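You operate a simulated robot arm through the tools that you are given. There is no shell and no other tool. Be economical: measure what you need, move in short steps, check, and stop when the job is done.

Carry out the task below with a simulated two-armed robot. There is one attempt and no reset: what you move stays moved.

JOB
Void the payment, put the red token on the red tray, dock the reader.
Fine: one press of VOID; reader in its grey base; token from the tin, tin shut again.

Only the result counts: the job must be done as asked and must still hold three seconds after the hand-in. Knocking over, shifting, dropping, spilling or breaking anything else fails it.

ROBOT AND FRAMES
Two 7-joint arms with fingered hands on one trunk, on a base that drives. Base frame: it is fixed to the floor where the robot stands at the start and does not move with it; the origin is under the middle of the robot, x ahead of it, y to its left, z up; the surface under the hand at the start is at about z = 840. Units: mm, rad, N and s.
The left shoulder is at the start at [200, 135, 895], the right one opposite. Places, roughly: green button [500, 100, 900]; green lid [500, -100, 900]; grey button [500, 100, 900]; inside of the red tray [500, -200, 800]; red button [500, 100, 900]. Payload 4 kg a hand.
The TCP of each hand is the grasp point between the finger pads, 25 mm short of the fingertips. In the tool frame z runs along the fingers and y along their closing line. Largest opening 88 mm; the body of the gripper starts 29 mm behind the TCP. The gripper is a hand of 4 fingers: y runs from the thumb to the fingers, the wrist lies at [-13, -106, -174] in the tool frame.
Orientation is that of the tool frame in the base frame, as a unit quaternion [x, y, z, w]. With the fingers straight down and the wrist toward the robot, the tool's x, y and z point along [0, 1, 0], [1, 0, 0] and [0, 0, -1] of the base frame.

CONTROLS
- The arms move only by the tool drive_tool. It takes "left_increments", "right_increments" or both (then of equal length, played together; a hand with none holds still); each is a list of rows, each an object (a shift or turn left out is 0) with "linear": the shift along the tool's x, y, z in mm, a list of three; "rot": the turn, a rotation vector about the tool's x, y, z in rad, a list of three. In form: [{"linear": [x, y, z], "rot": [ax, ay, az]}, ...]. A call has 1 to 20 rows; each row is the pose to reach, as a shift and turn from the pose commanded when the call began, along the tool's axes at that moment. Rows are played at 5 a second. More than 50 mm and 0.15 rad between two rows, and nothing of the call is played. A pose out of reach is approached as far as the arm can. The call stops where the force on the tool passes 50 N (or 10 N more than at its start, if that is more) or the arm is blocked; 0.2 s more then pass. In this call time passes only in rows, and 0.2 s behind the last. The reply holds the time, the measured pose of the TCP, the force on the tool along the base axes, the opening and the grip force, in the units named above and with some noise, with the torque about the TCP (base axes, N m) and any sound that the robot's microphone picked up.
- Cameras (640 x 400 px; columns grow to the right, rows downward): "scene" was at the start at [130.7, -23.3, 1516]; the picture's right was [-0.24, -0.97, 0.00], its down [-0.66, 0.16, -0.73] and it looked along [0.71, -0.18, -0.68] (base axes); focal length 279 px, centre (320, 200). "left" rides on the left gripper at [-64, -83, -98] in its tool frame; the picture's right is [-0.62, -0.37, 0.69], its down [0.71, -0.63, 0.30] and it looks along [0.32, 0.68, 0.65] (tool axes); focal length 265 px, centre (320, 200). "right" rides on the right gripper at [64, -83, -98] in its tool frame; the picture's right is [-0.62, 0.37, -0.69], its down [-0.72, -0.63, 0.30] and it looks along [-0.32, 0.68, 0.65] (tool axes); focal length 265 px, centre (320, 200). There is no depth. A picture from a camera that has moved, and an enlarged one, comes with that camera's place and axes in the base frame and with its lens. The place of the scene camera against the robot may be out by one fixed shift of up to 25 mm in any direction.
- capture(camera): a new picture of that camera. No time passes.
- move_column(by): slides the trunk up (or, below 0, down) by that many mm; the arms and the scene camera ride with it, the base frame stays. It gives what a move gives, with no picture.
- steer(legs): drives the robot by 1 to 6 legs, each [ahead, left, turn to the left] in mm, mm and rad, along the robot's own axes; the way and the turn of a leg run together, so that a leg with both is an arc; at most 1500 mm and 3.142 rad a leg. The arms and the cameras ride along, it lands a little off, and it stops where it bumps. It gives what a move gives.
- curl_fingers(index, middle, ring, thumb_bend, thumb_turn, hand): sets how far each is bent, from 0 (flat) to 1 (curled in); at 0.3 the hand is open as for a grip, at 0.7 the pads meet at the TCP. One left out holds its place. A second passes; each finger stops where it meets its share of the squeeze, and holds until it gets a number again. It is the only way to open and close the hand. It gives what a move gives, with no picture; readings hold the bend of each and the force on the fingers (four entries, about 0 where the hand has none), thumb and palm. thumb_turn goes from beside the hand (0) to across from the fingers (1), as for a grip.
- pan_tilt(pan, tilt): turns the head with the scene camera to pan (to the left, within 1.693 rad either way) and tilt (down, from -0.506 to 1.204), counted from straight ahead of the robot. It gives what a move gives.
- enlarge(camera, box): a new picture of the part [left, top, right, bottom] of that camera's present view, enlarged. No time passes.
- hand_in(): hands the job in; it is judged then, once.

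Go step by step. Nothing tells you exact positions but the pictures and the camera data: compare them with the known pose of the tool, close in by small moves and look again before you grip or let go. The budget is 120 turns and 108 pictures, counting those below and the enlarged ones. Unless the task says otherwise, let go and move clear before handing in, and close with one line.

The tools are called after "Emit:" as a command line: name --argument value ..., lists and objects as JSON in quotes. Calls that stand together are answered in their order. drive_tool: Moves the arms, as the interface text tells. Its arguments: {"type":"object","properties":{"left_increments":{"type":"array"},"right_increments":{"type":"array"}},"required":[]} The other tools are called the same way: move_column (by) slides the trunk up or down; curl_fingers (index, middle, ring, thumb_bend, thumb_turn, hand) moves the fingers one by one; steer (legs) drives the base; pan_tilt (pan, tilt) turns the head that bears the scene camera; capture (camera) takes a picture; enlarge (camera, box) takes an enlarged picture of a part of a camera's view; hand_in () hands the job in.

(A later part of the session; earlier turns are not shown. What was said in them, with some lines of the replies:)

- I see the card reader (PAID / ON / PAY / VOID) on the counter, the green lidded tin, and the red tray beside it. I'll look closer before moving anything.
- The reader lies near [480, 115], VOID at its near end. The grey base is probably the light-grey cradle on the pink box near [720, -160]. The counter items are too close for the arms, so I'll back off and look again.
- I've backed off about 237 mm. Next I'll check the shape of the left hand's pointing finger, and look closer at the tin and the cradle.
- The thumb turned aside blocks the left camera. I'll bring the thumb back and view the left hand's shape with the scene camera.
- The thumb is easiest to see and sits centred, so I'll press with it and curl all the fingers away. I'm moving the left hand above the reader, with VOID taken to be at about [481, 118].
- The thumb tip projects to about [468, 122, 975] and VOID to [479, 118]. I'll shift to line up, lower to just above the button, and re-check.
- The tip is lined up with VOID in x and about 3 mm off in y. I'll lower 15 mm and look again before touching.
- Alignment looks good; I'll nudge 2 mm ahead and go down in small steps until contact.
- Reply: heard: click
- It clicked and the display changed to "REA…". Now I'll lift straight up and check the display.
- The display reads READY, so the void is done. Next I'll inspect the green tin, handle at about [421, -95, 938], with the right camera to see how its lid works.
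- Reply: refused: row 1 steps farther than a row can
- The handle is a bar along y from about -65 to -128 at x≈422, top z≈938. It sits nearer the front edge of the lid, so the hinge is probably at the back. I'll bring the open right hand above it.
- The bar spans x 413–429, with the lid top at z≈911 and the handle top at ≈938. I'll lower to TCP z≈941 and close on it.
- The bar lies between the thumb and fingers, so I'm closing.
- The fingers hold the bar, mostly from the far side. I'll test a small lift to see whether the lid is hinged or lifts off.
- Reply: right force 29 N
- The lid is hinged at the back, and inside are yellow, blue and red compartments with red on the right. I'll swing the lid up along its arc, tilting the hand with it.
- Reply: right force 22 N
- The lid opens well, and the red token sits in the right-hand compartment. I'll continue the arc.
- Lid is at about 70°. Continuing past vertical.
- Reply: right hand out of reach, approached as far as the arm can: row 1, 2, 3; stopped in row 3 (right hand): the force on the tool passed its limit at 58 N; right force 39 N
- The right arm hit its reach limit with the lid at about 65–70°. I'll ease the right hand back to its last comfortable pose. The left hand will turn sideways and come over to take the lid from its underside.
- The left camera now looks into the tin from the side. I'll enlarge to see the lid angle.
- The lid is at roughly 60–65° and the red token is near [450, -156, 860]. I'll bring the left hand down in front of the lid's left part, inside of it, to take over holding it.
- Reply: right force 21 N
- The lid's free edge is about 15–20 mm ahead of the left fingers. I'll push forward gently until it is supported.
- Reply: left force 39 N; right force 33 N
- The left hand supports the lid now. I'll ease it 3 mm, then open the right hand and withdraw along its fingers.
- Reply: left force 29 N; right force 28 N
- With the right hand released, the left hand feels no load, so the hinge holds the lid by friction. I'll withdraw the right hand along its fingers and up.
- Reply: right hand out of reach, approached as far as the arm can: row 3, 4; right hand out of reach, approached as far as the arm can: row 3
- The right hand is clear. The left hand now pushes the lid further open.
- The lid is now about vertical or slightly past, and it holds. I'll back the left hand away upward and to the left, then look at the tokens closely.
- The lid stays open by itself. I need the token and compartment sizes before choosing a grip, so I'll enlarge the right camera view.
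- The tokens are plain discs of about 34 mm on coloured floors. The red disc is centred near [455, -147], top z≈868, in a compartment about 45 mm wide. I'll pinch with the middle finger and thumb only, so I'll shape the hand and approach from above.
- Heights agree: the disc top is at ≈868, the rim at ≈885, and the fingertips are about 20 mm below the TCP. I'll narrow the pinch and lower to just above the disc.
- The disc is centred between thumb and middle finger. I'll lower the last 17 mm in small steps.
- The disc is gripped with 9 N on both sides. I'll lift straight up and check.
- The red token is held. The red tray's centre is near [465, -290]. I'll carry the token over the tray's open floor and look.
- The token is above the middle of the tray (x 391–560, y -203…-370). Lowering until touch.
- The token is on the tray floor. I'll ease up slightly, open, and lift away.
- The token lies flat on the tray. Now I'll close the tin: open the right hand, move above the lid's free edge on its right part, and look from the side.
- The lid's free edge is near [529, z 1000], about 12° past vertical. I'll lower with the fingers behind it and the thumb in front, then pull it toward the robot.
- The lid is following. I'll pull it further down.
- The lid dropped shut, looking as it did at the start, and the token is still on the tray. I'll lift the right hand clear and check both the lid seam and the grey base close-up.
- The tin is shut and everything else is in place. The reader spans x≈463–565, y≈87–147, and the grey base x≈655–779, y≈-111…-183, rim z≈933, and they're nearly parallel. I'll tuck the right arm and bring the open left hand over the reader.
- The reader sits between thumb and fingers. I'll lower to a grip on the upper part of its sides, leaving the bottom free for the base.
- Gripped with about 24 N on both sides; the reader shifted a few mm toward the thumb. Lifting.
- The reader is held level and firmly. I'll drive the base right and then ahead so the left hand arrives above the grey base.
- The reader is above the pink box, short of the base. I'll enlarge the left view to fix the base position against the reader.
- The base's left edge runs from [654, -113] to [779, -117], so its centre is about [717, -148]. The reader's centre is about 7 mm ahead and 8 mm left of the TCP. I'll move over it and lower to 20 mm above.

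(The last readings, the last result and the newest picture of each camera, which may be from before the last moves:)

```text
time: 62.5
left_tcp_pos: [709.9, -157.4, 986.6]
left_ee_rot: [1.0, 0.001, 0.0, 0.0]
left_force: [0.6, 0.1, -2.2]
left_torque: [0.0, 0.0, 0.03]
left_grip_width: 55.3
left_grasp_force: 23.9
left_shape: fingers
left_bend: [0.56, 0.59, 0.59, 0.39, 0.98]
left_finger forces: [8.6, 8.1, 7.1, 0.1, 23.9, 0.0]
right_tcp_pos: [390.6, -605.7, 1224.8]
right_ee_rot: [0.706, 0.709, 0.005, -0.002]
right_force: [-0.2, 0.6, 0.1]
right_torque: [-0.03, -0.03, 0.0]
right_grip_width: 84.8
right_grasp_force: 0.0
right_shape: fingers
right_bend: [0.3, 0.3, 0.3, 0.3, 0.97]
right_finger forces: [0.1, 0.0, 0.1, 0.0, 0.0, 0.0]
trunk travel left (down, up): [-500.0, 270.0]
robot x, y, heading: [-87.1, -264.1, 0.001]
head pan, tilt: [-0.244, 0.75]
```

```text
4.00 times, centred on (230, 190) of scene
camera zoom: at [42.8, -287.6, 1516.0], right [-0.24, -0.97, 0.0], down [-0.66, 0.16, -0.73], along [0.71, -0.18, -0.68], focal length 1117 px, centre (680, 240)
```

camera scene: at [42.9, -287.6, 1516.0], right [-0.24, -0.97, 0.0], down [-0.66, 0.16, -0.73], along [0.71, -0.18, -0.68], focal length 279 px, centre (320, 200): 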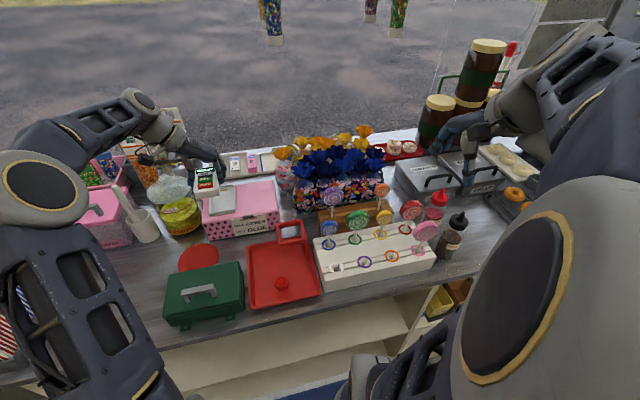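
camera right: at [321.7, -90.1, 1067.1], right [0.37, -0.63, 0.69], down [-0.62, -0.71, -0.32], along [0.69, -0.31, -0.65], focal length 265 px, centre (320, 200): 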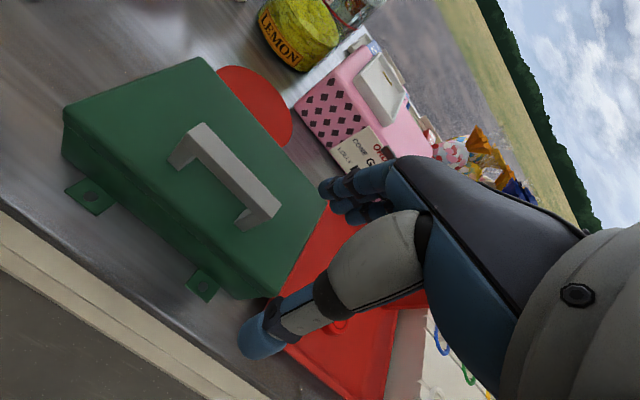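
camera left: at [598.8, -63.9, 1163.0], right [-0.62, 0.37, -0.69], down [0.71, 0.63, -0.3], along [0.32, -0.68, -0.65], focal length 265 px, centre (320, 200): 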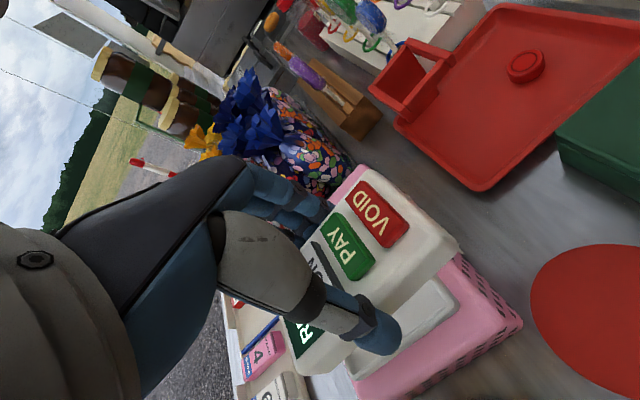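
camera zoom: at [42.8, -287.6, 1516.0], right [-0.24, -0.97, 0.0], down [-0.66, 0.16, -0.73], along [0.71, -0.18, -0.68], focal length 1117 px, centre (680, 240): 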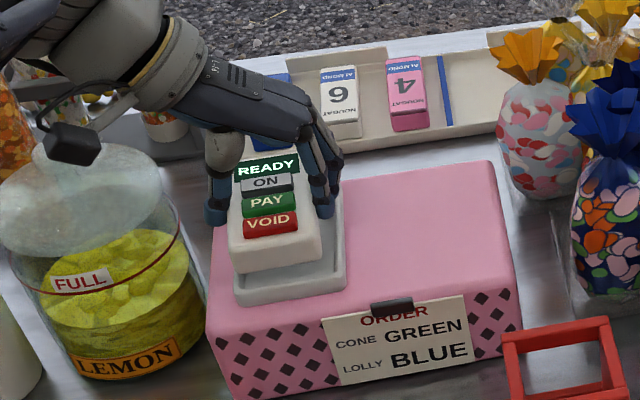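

The reader is nearly centred over the base. I'll shift about 2 mm right and lower to just above the rim.

Emit:
drive_tool --left_increments '[{"linear": [0, 2.5, 6]}, {"linear": [0, 2.5, 13]}]'

Emit:
enlarge --camera "left" --box '[330, 150, 490, 310]'

Emit:
enlarge --camera "scene" --box '[200, 160, 260, 220]'

```text
time: 63.1
left_tcp_pos: [710.7, -159.2, 974.6]
left_ee_rot: [1.0, 0.001, 0.0, -0.001]
left_force: [0.2, -0.5, -0.1]
left_torque: [0.0, 0.05, 0.02]
left_grip_width: 55.2
left_grasp_force: 24.3
left_shape: fingers
left_bend: [0.56, 0.59, 0.59, 0.39, 0.98]
left_finger forces: [8.8, 8.1, 7.0, 0.1, 24.2, 0.1]
right_tcp_pos: [390.7, -606.0, 1225.4]
right_ee_rot: [0.705, 0.709, 0.005, -0.001]
right_force: [-0.7, 0.1, -0.8]
right_torque: [0.02, -0.02, 0.01]
right_grip_width: 84.8
right_grasp_force: 0.1
right_shape: fingers
right_bend: [0.3, 0.3, 0.3, 0.3, 0.97]
right_finger forces: [0.0, 0.0, 0.1, 0.1, 0.0, 0.0]
trunk travel left (down, up): [-500.0, 270.0]
robot x, y, heading: [-86.1, -267.1, 0.006]
head pan, tilt: [-0.244, 0.75]
```

```text
2.50 times, centred on (410, 230) of left
camera zoom: at [645.4, -75.1, 1072.5], right [-0.62, 0.37, -0.69], down [0.71, 0.63, -0.3], along [0.32, -0.68, -0.65], focal length 664 px, centre (95, 125)
```

zoom: 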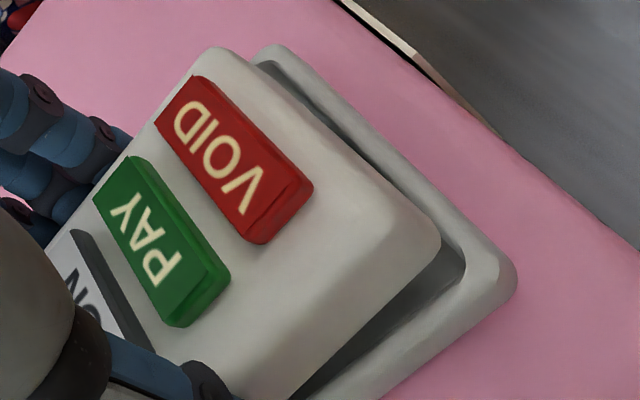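

```text
6.67 times, centred on (230, 190) of scene
camera zoom: at [42.8, -287.6, 1516.0], right [-0.24, -0.97, 0.0], down [-0.66, 0.16, -0.73], along [0.71, -0.18, -0.68], focal length 1862 px, centre (920, 267)
```

zoom: 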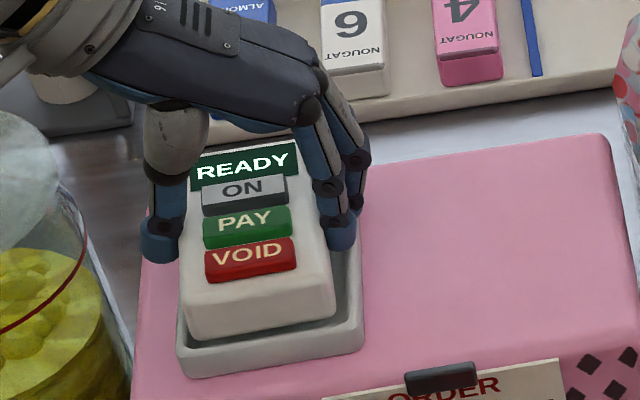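

The reader's near-left corner lies within about 1 mm of the inner corner of the recess. I'll lower in small steps and feel for it.

Emit:
drive_tool --left_increments '[{"linear": [0.5, 0, 3]}, {"linear": [0.5, 0, 6]}, {"linear": [0.5, 0, 8]}, {"linear": [0.5, 0, 10]}, {"linear": [0.5, 0, 12]}]'

Emit:
enlarge --camera "left" --box '[330, 150, 490, 310]'

```text
time: 64.3
left_tcp_pos: [711.0, -162.5, 968.1]
left_ee_rot: [1.0, 0.0, 0.005, 0.004]
left_force: [-5.1, 2.1, 15.3]
left_torque: [-0.36, 0.17, -0.34]
left_grip_width: 54.9
left_grasp_force: 39.6
left_shape: fingers
left_bend: [0.58, 0.6, 0.59, 0.37, 1.0]
left_finger forces: [17.0, 27.3, 7.8, 0.1, 27.2, 0.1]
right_tcp_pos: [391.1, -605.3, 1224.5]
right_ee_rot: [0.706, 0.709, 0.006, -0.001]
right_force: [-0.1, -0.7, -0.8]
right_torque: [0.01, -0.01, 0.01]
right_grip_width: 84.9
right_grasp_force: 0.0
right_shape: fingers
right_bend: [0.3, 0.3, 0.3, 0.3, 0.97]
right_finger forces: [0.1, 0.0, 0.1, 0.0, 0.0, 0.1]
trunk travel left (down, up): [-500.0, 270.0]
robot x, y, heading: [-92.4, -265.2, -0.004]
head pan, tilt: [-0.244, 0.75]
stopped in row 5 (left hand): the force on the tool passed its limit at 51 N (the readings are from after the stop); the commanded pose is now the measured one
```

```text
2.50 times, centred on (410, 230) of left
camera zoom: at [645.9, -77.4, 1065.8], right [-0.61, 0.36, -0.7], down [0.72, 0.63, -0.3], along [0.33, -0.69, -0.65], focal length 664 px, centre (95, 125)
```

zoom: 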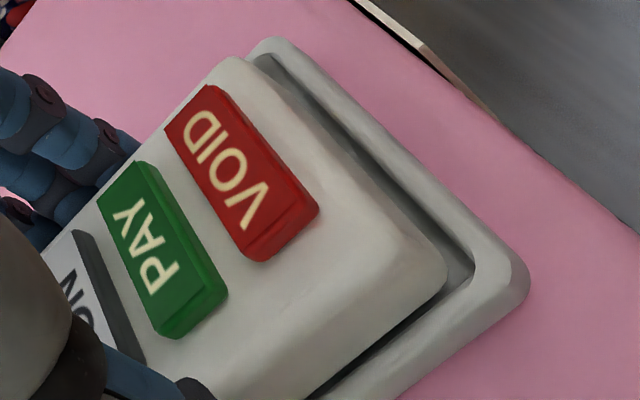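

The reader's far end is sitting on the far rim; there's a gap of about 5 mm at the near end. I'll lift a little, shift back 4 mm, and lower again.

Emit:
drive_tool --left_increments '[{"linear": [0, 0, -4]}, {"linear": [-4, -1, -4]}]'

Emit:
drive_tool --left_increments '[{"linear": [0, 0, 3]}, {"linear": [0, 0, 6]}, {"linear": [0, 0, 9]}, {"linear": [0, 0, 11]}, {"linear": [0, 0, 13]}]'

Emit:
enlarge --camera "left" --box '[330, 150, 490, 310]'

Emit:
enlarge --camera "scene" --box '[200, 160, 260, 220]'

```text
time: 64.9
left_tcp_pos: [707.5, -160.6, 969.7]
left_ee_rot: [1.0, 0.001, 0.003, 0.001]
left_force: [4.6, -2.8, -2.8]
left_torque: [-0.19, -0.05, -0.21]
left_grip_width: 55.0
left_grasp_force: 24.3
left_shape: fingers
left_bend: [0.57, 0.6, 0.59, 0.38, 1.0]
left_finger forces: [8.2, 8.9, 8.9, 0.0, 22.4, 0.0]
right_tcp_pos: [390.6, -606.0, 1225.5]
right_ee_rot: [0.705, 0.709, 0.005, -0.003]
right_force: [-0.6, 0.0, -0.2]
right_torque: [-0.02, -0.03, -0.03]
right_grip_width: 84.6
right_grasp_force: 0.0
right_shape: fingers
right_bend: [0.3, 0.3, 0.3, 0.3, 0.97]
right_finger forces: [0.0, 0.0, 0.0, 0.0, 0.0, 0.0]
trunk travel left (down, up): [-500.0, 270.0]
robot x, y, heading: [-89.4, -267.8, 0.002]
head pan, tilt: [-0.244, 0.75]
```

```text
time: 65.9
left_tcp_pos: [708.4, -161.0, 969.6]
left_ee_rot: [1.0, 0.002, 0.007, 0.005]
left_force: [-5.2, 2.2, 15.0]
left_torque: [-0.31, 0.19, -0.27]
left_grip_width: 55.2
left_grasp_force: 36.9
left_shape: fingers
left_bend: [0.58, 0.6, 0.6, 0.37, 1.0]
left_finger forces: [16.9, 23.0, 7.4, 0.1, 26.4, 0.0]
right_tcp_pos: [390.3, -606.2, 1225.0]
right_ee_rot: [0.706, 0.709, 0.006, -0.001]
right_force: [-0.1, -0.3, -0.5]
right_torque: [0.0, -0.02, 0.01]
right_grip_width: 84.7
right_grasp_force: 0.2
right_shape: fingers
right_bend: [0.3, 0.3, 0.3, 0.3, 0.97]
right_finger forces: [0.0, 0.1, 0.0, 0.0, 0.0, 0.0]
trunk travel left (down, up): [-500.0, 270.0]
robot x, y, heading: [-92.0, -262.2, 0.006]
head pan, tilt: [-0.244, 0.75]
stopped in row 4 (left hand): the force on the tool passed its limit at 54 N (the readings are from after the stop); the commanded pose is now the measured one
```

```text
2.50 times, centred on (410, 230) of left
camera zoom: at [642.2, -77.1, 1064.8], right [-0.61, 0.36, -0.71], down [0.72, 0.63, -0.3], along [0.34, -0.69, -0.64], focal length 664 px, centre (95, 125)
```

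zoom: 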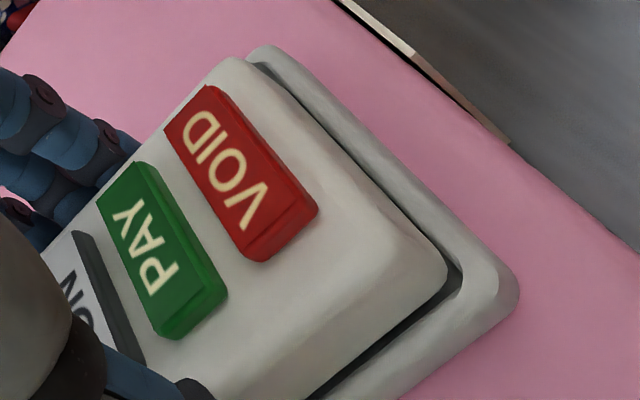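

```text
6.67 times, centred on (230, 190) of scene
camera zoom: at [42.1, -287.5, 1515.6], right [-0.24, -0.97, 0.0], down [-0.66, 0.16, -0.73], along [0.71, -0.18, -0.68], focal length 1862 px, centre (920, 267)
```

zoom: 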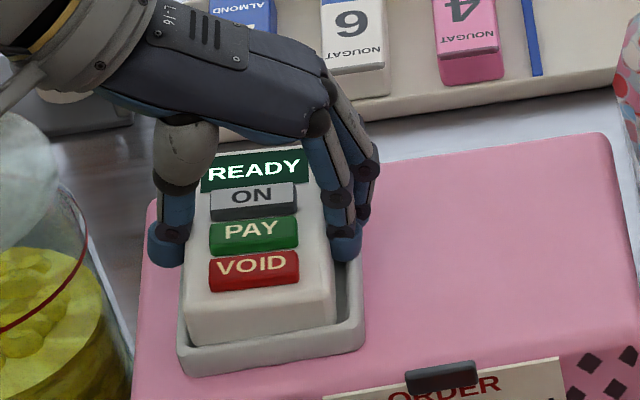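

The load is at y≈-187, under the index and middle fingertips, so the fingertips are resting on the base's right rim. The reader itself shows gaps inside the recess. I'll relieve 1 mm and open gently so it settles in.

Emit:
drive_tool --left_increments '[{"linear": [0, 0, -1]}]'

Emit:
curl_fingers --hand "left" --index 0.45 --middle 0.45 --ring 0.45 --thumb_bend 0.28

Emit:
enlarge --camera "left" --box '[330, 150, 490, 310]'

Emit:
enlarge --camera "scene" --box '[200, 160, 260, 220]'

```text
time: 66.3
left_tcp_pos: [710.0, -162.2, 968.6]
left_ee_rot: [1.0, 0.002, 0.007, 0.007]
left_force: [-3.9, 1.2, 13.7]
left_torque: [-0.26, 0.08, -0.28]
left_grip_width: 55.4
left_grasp_force: 35.4
left_shape: fingers
left_bend: [0.58, 0.6, 0.6, 0.37, 1.0]
left_finger forces: [15.0, 23.2, 7.7, 0.0, 26.0, 0.0]
right_tcp_pos: [389.3, -606.0, 1226.0]
right_ee_rot: [0.705, 0.709, 0.005, -0.003]
right_force: [0.2, 0.7, -0.1]
right_torque: [-0.01, 0.0, 0.0]
right_grip_width: 84.7
right_grasp_force: 0.1
right_shape: fingers
right_bend: [0.3, 0.3, 0.3, 0.3, 0.97]
right_finger forces: [0.0, 0.0, 0.1, 0.0, 0.1, 0.1]
trunk travel left (down, up): [-500.0, 270.0]
robot x, y, heading: [-87.3, -265.4, -0.0]
head pan, tilt: [-0.244, 0.75]
```

```text
time: 67.3
left_tcp_pos: [709.1, -160.9, 967.8]
left_ee_rot: [1.0, 0.001, 0.006, 0.005]
left_force: [0.0, 0.8, -0.5]
left_torque: [0.01, -0.02, -0.03]
left_grip_width: 70.9
left_grasp_force: 0.5
left_shape: fingers
left_bend: [0.45, 0.45, 0.45, 0.27, 0.97]
left_finger forces: [0.0, 0.1, 0.1, 0.0, 0.4, 0.0]
right_tcp_pos: [391.3, -605.1, 1226.0]
right_ee_rot: [0.705, 0.709, 0.006, -0.002]
right_force: [0.5, 0.1, -0.3]
right_torque: [0.02, 0.0, 0.01]
right_grip_width: 84.8
right_grasp_force: 0.0
right_shape: fingers
right_bend: [0.3, 0.3, 0.3, 0.3, 0.97]
right_finger forces: [0.1, 0.1, 0.0, 0.1, 0.0, 0.1]
trunk travel left (down, up): [-500.0, 270.0]
robot x, y, heading: [-86.2, -266.0, 0.004]
head pan, tilt: [-0.244, 0.75]
```

```text
2.50 times, centred on (410, 230) of left
camera zoom: at [642.6, -77.5, 1063.9], right [-0.61, 0.36, -0.7], down [0.72, 0.63, -0.3], along [0.33, -0.69, -0.64], focal length 664 px, centre (95, 125)
```

zoom: 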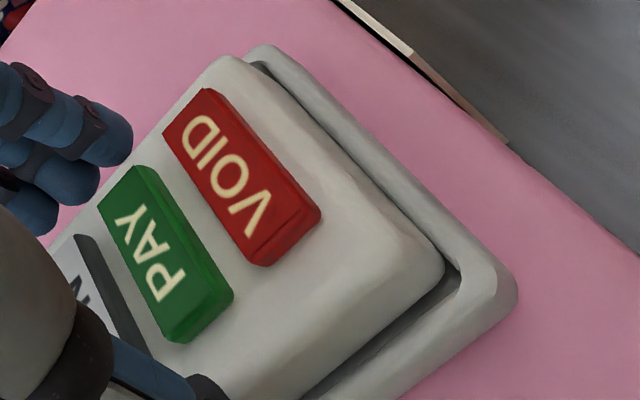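

```text
6.67 times, centred on (230, 190) of scene
camera zoom: at [42.8, -287.6, 1515.9], right [-0.24, -0.97, 0.0], down [-0.66, 0.16, -0.73], along [0.71, -0.18, -0.68], focal length 1862 px, centre (920, 267)
```

zoom: 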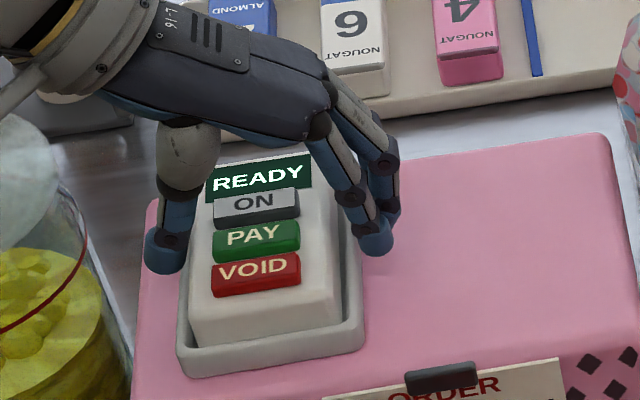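

The reader now sits inside the base with the rim showing on both sides. I'll lift the hand straight up and inspect.

Emit:
drive_tool --left_increments '[{"linear": [0, 0, -10]}, {"linear": [0, 0, -30]}, {"linear": [0, 0, -70]}, {"linear": [0, 0, -115]}, {"linear": [-45, 0, -140]}, {"linear": [-90, 0, -150]}]'

Emit:
enlarge --camera "left" --box '[280, 200, 480, 400]'

Emit:
enlarge --camera "scene" --box '[200, 160, 260, 220]'

```text
refused: row 5 steps farther than a row can; nothing moved
```

```text
2.00 times, centred on (380, 300) of left
camera zoom: at [642.6, -77.5, 1063.9], right [-0.61, 0.36, -0.7], down [0.72, 0.63, -0.3], along [0.33, -0.69, -0.64], focal length 531 px, centre (200, 0)
```

zoom: 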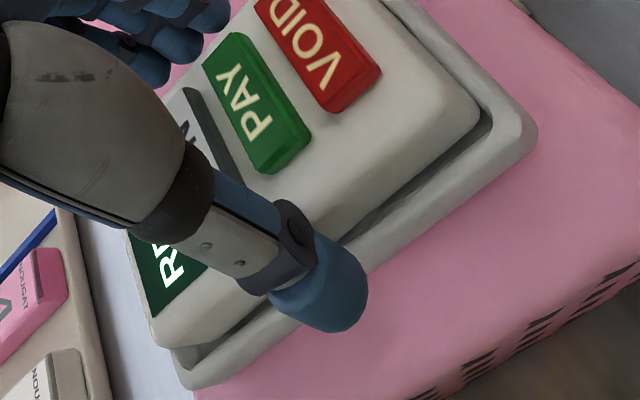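

```text
6.67 times, centred on (230, 190) of scene
camera zoom: at [42.8, -287.6, 1515.9], right [-0.24, -0.97, 0.0], down [-0.66, 0.16, -0.73], along [0.71, -0.18, -0.68], focal length 1862 px, centre (920, 267)
```

zoom: 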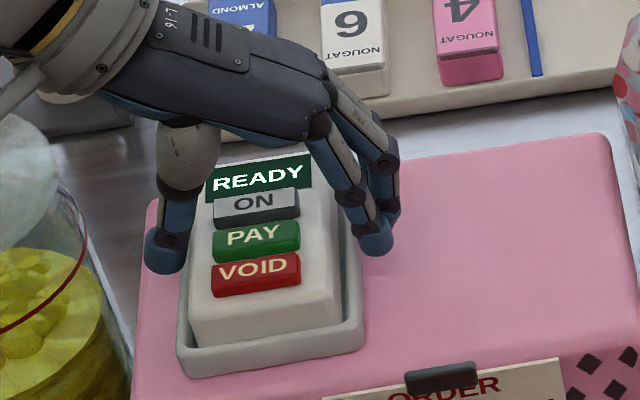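

Emit:
drive_tool --left_increments '[{"linear": [0, 0, -10]}, {"linear": [0, 0, -30]}, {"linear": [0, 0, -70]}, {"linear": [0, 0, -110]}, {"linear": [-30, 0, -140]}, {"linear": [-70, 0, -150]}]'

Emit:
enlarge --camera "left" --box '[260, 180, 460, 380]'

Emit:
enlarge --camera "scene" --box '[195, 155, 265, 225]'

```text
time: 68.7
left_tcp_pos: [636.0, -160.4, 1116.8]
left_ee_rot: [1.0, 0.002, 0.007, 0.005]
left_force: [-0.2, -0.1, 0.2]
left_torque: [-0.01, 0.04, 0.0]
left_grip_width: 70.1
left_grasp_force: 0.1
left_shape: fingers
left_bend: [0.45, 0.45, 0.45, 0.28, 0.97]
left_finger forces: [0.0, 0.0, 0.1, 0.1, 0.1, 0.0]
right_tcp_pos: [390.9, -605.6, 1225.0]
right_ee_rot: [0.705, 0.709, 0.005, -0.002]
right_force: [-0.1, 0.6, 0.3]
right_torque: [-0.02, 0.01, -0.01]
right_grip_width: 84.6
right_grasp_force: 0.1
right_shape: fingers
right_bend: [0.3, 0.3, 0.3, 0.3, 0.97]
right_finger forces: [0.0, 0.1, 0.0, 0.1, 0.0, 0.0]
trunk travel left (down, up): [-500.0, 270.0]
robot x, y, heading: [-90.9, -262.3, 0.002]
head pan, tilt: [-0.244, 0.75]
```

```text
2.00 times, centred on (360, 280) of left
camera zoom: at [570.6, -75.7, 1213.1], right [-0.61, 0.36, -0.7], down [0.72, 0.63, -0.3], along [0.34, -0.69, -0.64], focal length 531 px, centre (240, 40)
```

zoom: 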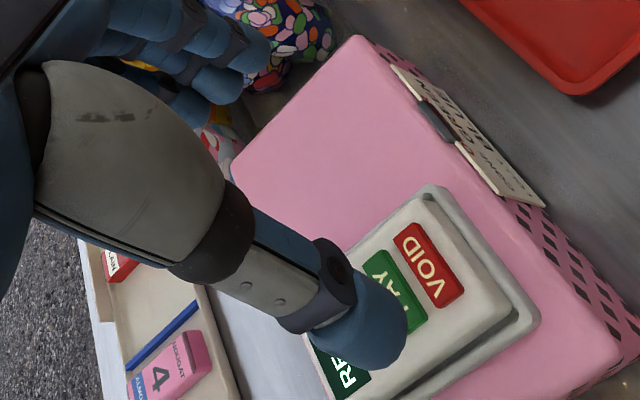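

```text
5.71 times, centred on (230, 190) of scene
camera zoom: at [43.2, -287.5, 1515.9], right [-0.24, -0.97, 0.0], down [-0.66, 0.16, -0.73], along [0.71, -0.18, -0.68], focal length 1596 px, centre (834, 257)
```

zoom: 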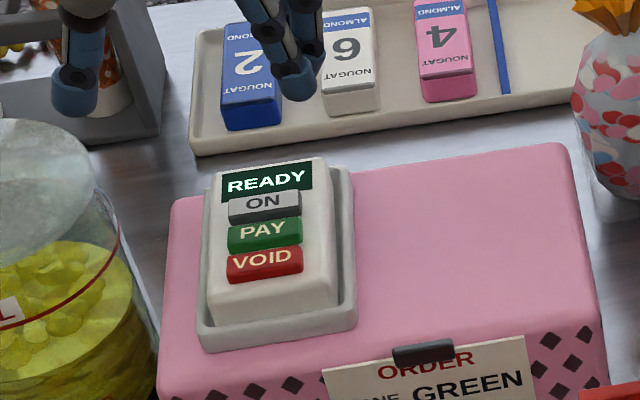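

In the scene view the reader sits in the base with the rim visible around it. I'll take one clearer view of its far end to be sure it is seated.

Emit:
drive_tool --left_increments '[{"linear": [0, 0, -40]}, {"linear": [20, 20, -70]}, {"linear": [45, 45, -80]}, {"linear": [65, 70, -80]}]'

Emit:
enlarge --camera "left" --box '[290, 190, 500, 400]'

```text
time: 69.7
left_tcp_pos: [700.0, -228.7, 1198.9]
left_ee_rot: [1.0, 0.002, 0.006, 0.006]
left_force: [0.3, 0.6, 0.4]
left_torque: [0.0, -0.04, 0.03]
left_grip_width: 70.1
left_grasp_force: 0.2
left_shape: fingers
left_bend: [0.45, 0.45, 0.45, 0.28, 0.97]
left_finger forces: [0.0, 0.1, 0.0, 0.0, 0.1, 0.1]
right_tcp_pos: [389.8, -604.0, 1225.7]
right_ee_rot: [0.705, 0.709, 0.006, -0.002]
right_force: [0.1, 1.0, 0.2]
right_torque: [-0.01, -0.01, -0.02]
right_grip_width: 84.6
right_grasp_force: 0.1
right_shape: fingers
right_bend: [0.3, 0.3, 0.3, 0.3, 0.97]
right_finger forces: [0.0, 0.0, 0.1, 0.0, 0.1, 0.1]
trunk travel left (down, up): [-500.0, 270.0]
robot x, y, heading: [-89.6, -263.6, 0.005]
head pan, tilt: [-0.244, 0.75]
```

```text
1.90 times, centred on (395, 295) of left
camera zoom: at [634.5, -144.4, 1295.2], right [-0.61, 0.36, -0.7], down [0.72, 0.63, -0.3], along [0.33, -0.69, -0.64], focal length 506 px, centre (177, 19)
```

zoom: 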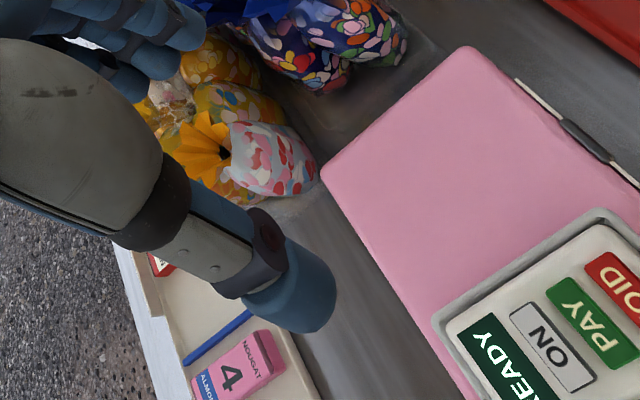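

The rim is visible around the far end and right side too, so the reader is seated. I'll withdraw the left hand and take a last overall look.

Emit:
drive_tool --left_increments '[{"linear": [-20, -40, 0]}, {"linear": [-55, -70, 0]}, {"linear": [-100, -80, 0]}, {"linear": [-145, -80, 0]}, {"linear": [-180, -80, 0]}]'

Emit:
capture --camera "scene"

Emit:
enlarge --camera "scene" --box '[140, 150, 340, 330]'

```text
time: 70.9
left_tcp_pos: [519.9, -149.4, 1194.5]
left_ee_rot: [1.0, 0.001, 0.007, 0.005]
left_force: [0.0, 0.9, 0.1]
left_torque: [0.0, 0.04, -0.01]
left_grip_width: 70.2
left_grasp_force: 0.1
left_shape: fingers
left_bend: [0.45, 0.45, 0.45, 0.28, 0.97]
left_finger forces: [0.0, 0.0, 0.0, 0.0, 0.1, 0.1]
right_tcp_pos: [390.3, -605.5, 1225.1]
right_ee_rot: [0.705, 0.709, 0.007, -0.002]
right_force: [-0.2, -0.9, 0.4]
right_torque: [0.0, -0.01, -0.02]
right_grip_width: 84.8
right_grasp_force: 0.2
right_shape: fingers
right_bend: [0.3, 0.3, 0.3, 0.3, 0.97]
right_finger forces: [0.1, 0.0, 0.2, 0.1, 0.0, 0.1]
trunk travel left (down, up): [-500.0, 270.0]
robot x, y, heading: [-84.7, -269.3, 0.004]
head pan, tilt: [-0.244, 0.75]
```

```text
3 pictures are left
camera scene: at [43.2, -287.4, 1515.9], right [-0.24, -0.97, 0.0], down [-0.66, 0.16, -0.73], along [0.71, -0.18, -0.68], focal length 279 px, centre (320, 200)
```

scene: 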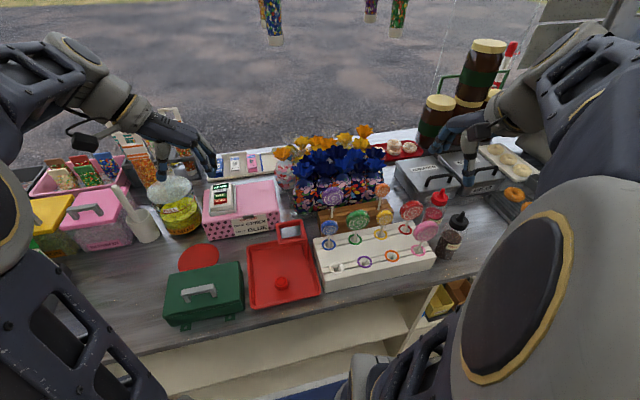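

```text
2.22 times, centred on (240, 240) of scene
camera zoom: at [43.2, -287.4, 1515.9], right [-0.24, -0.97, 0.0], down [-0.66, 0.16, -0.73], along [0.71, -0.18, -0.68], focal length 621 px, centre (498, 111)
```

zoom: 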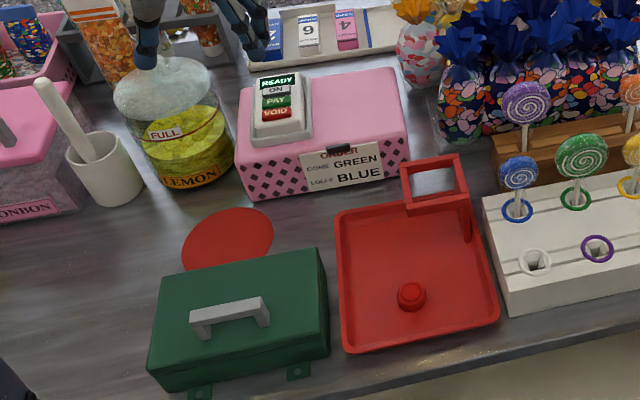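

The display reads READY, the reader sits in its base, the tin is shut, the red token is on the tray and nothing else has moved. Both hands are clear, so I'm handing in.

Emit:
hand_in

```text
The job is handed in.
```

I've handed the job in: VOID pressed once (display went from PAID to READY), the red token moved from the tin to the red tray, the tin shut again, and the reader set in its grey base.
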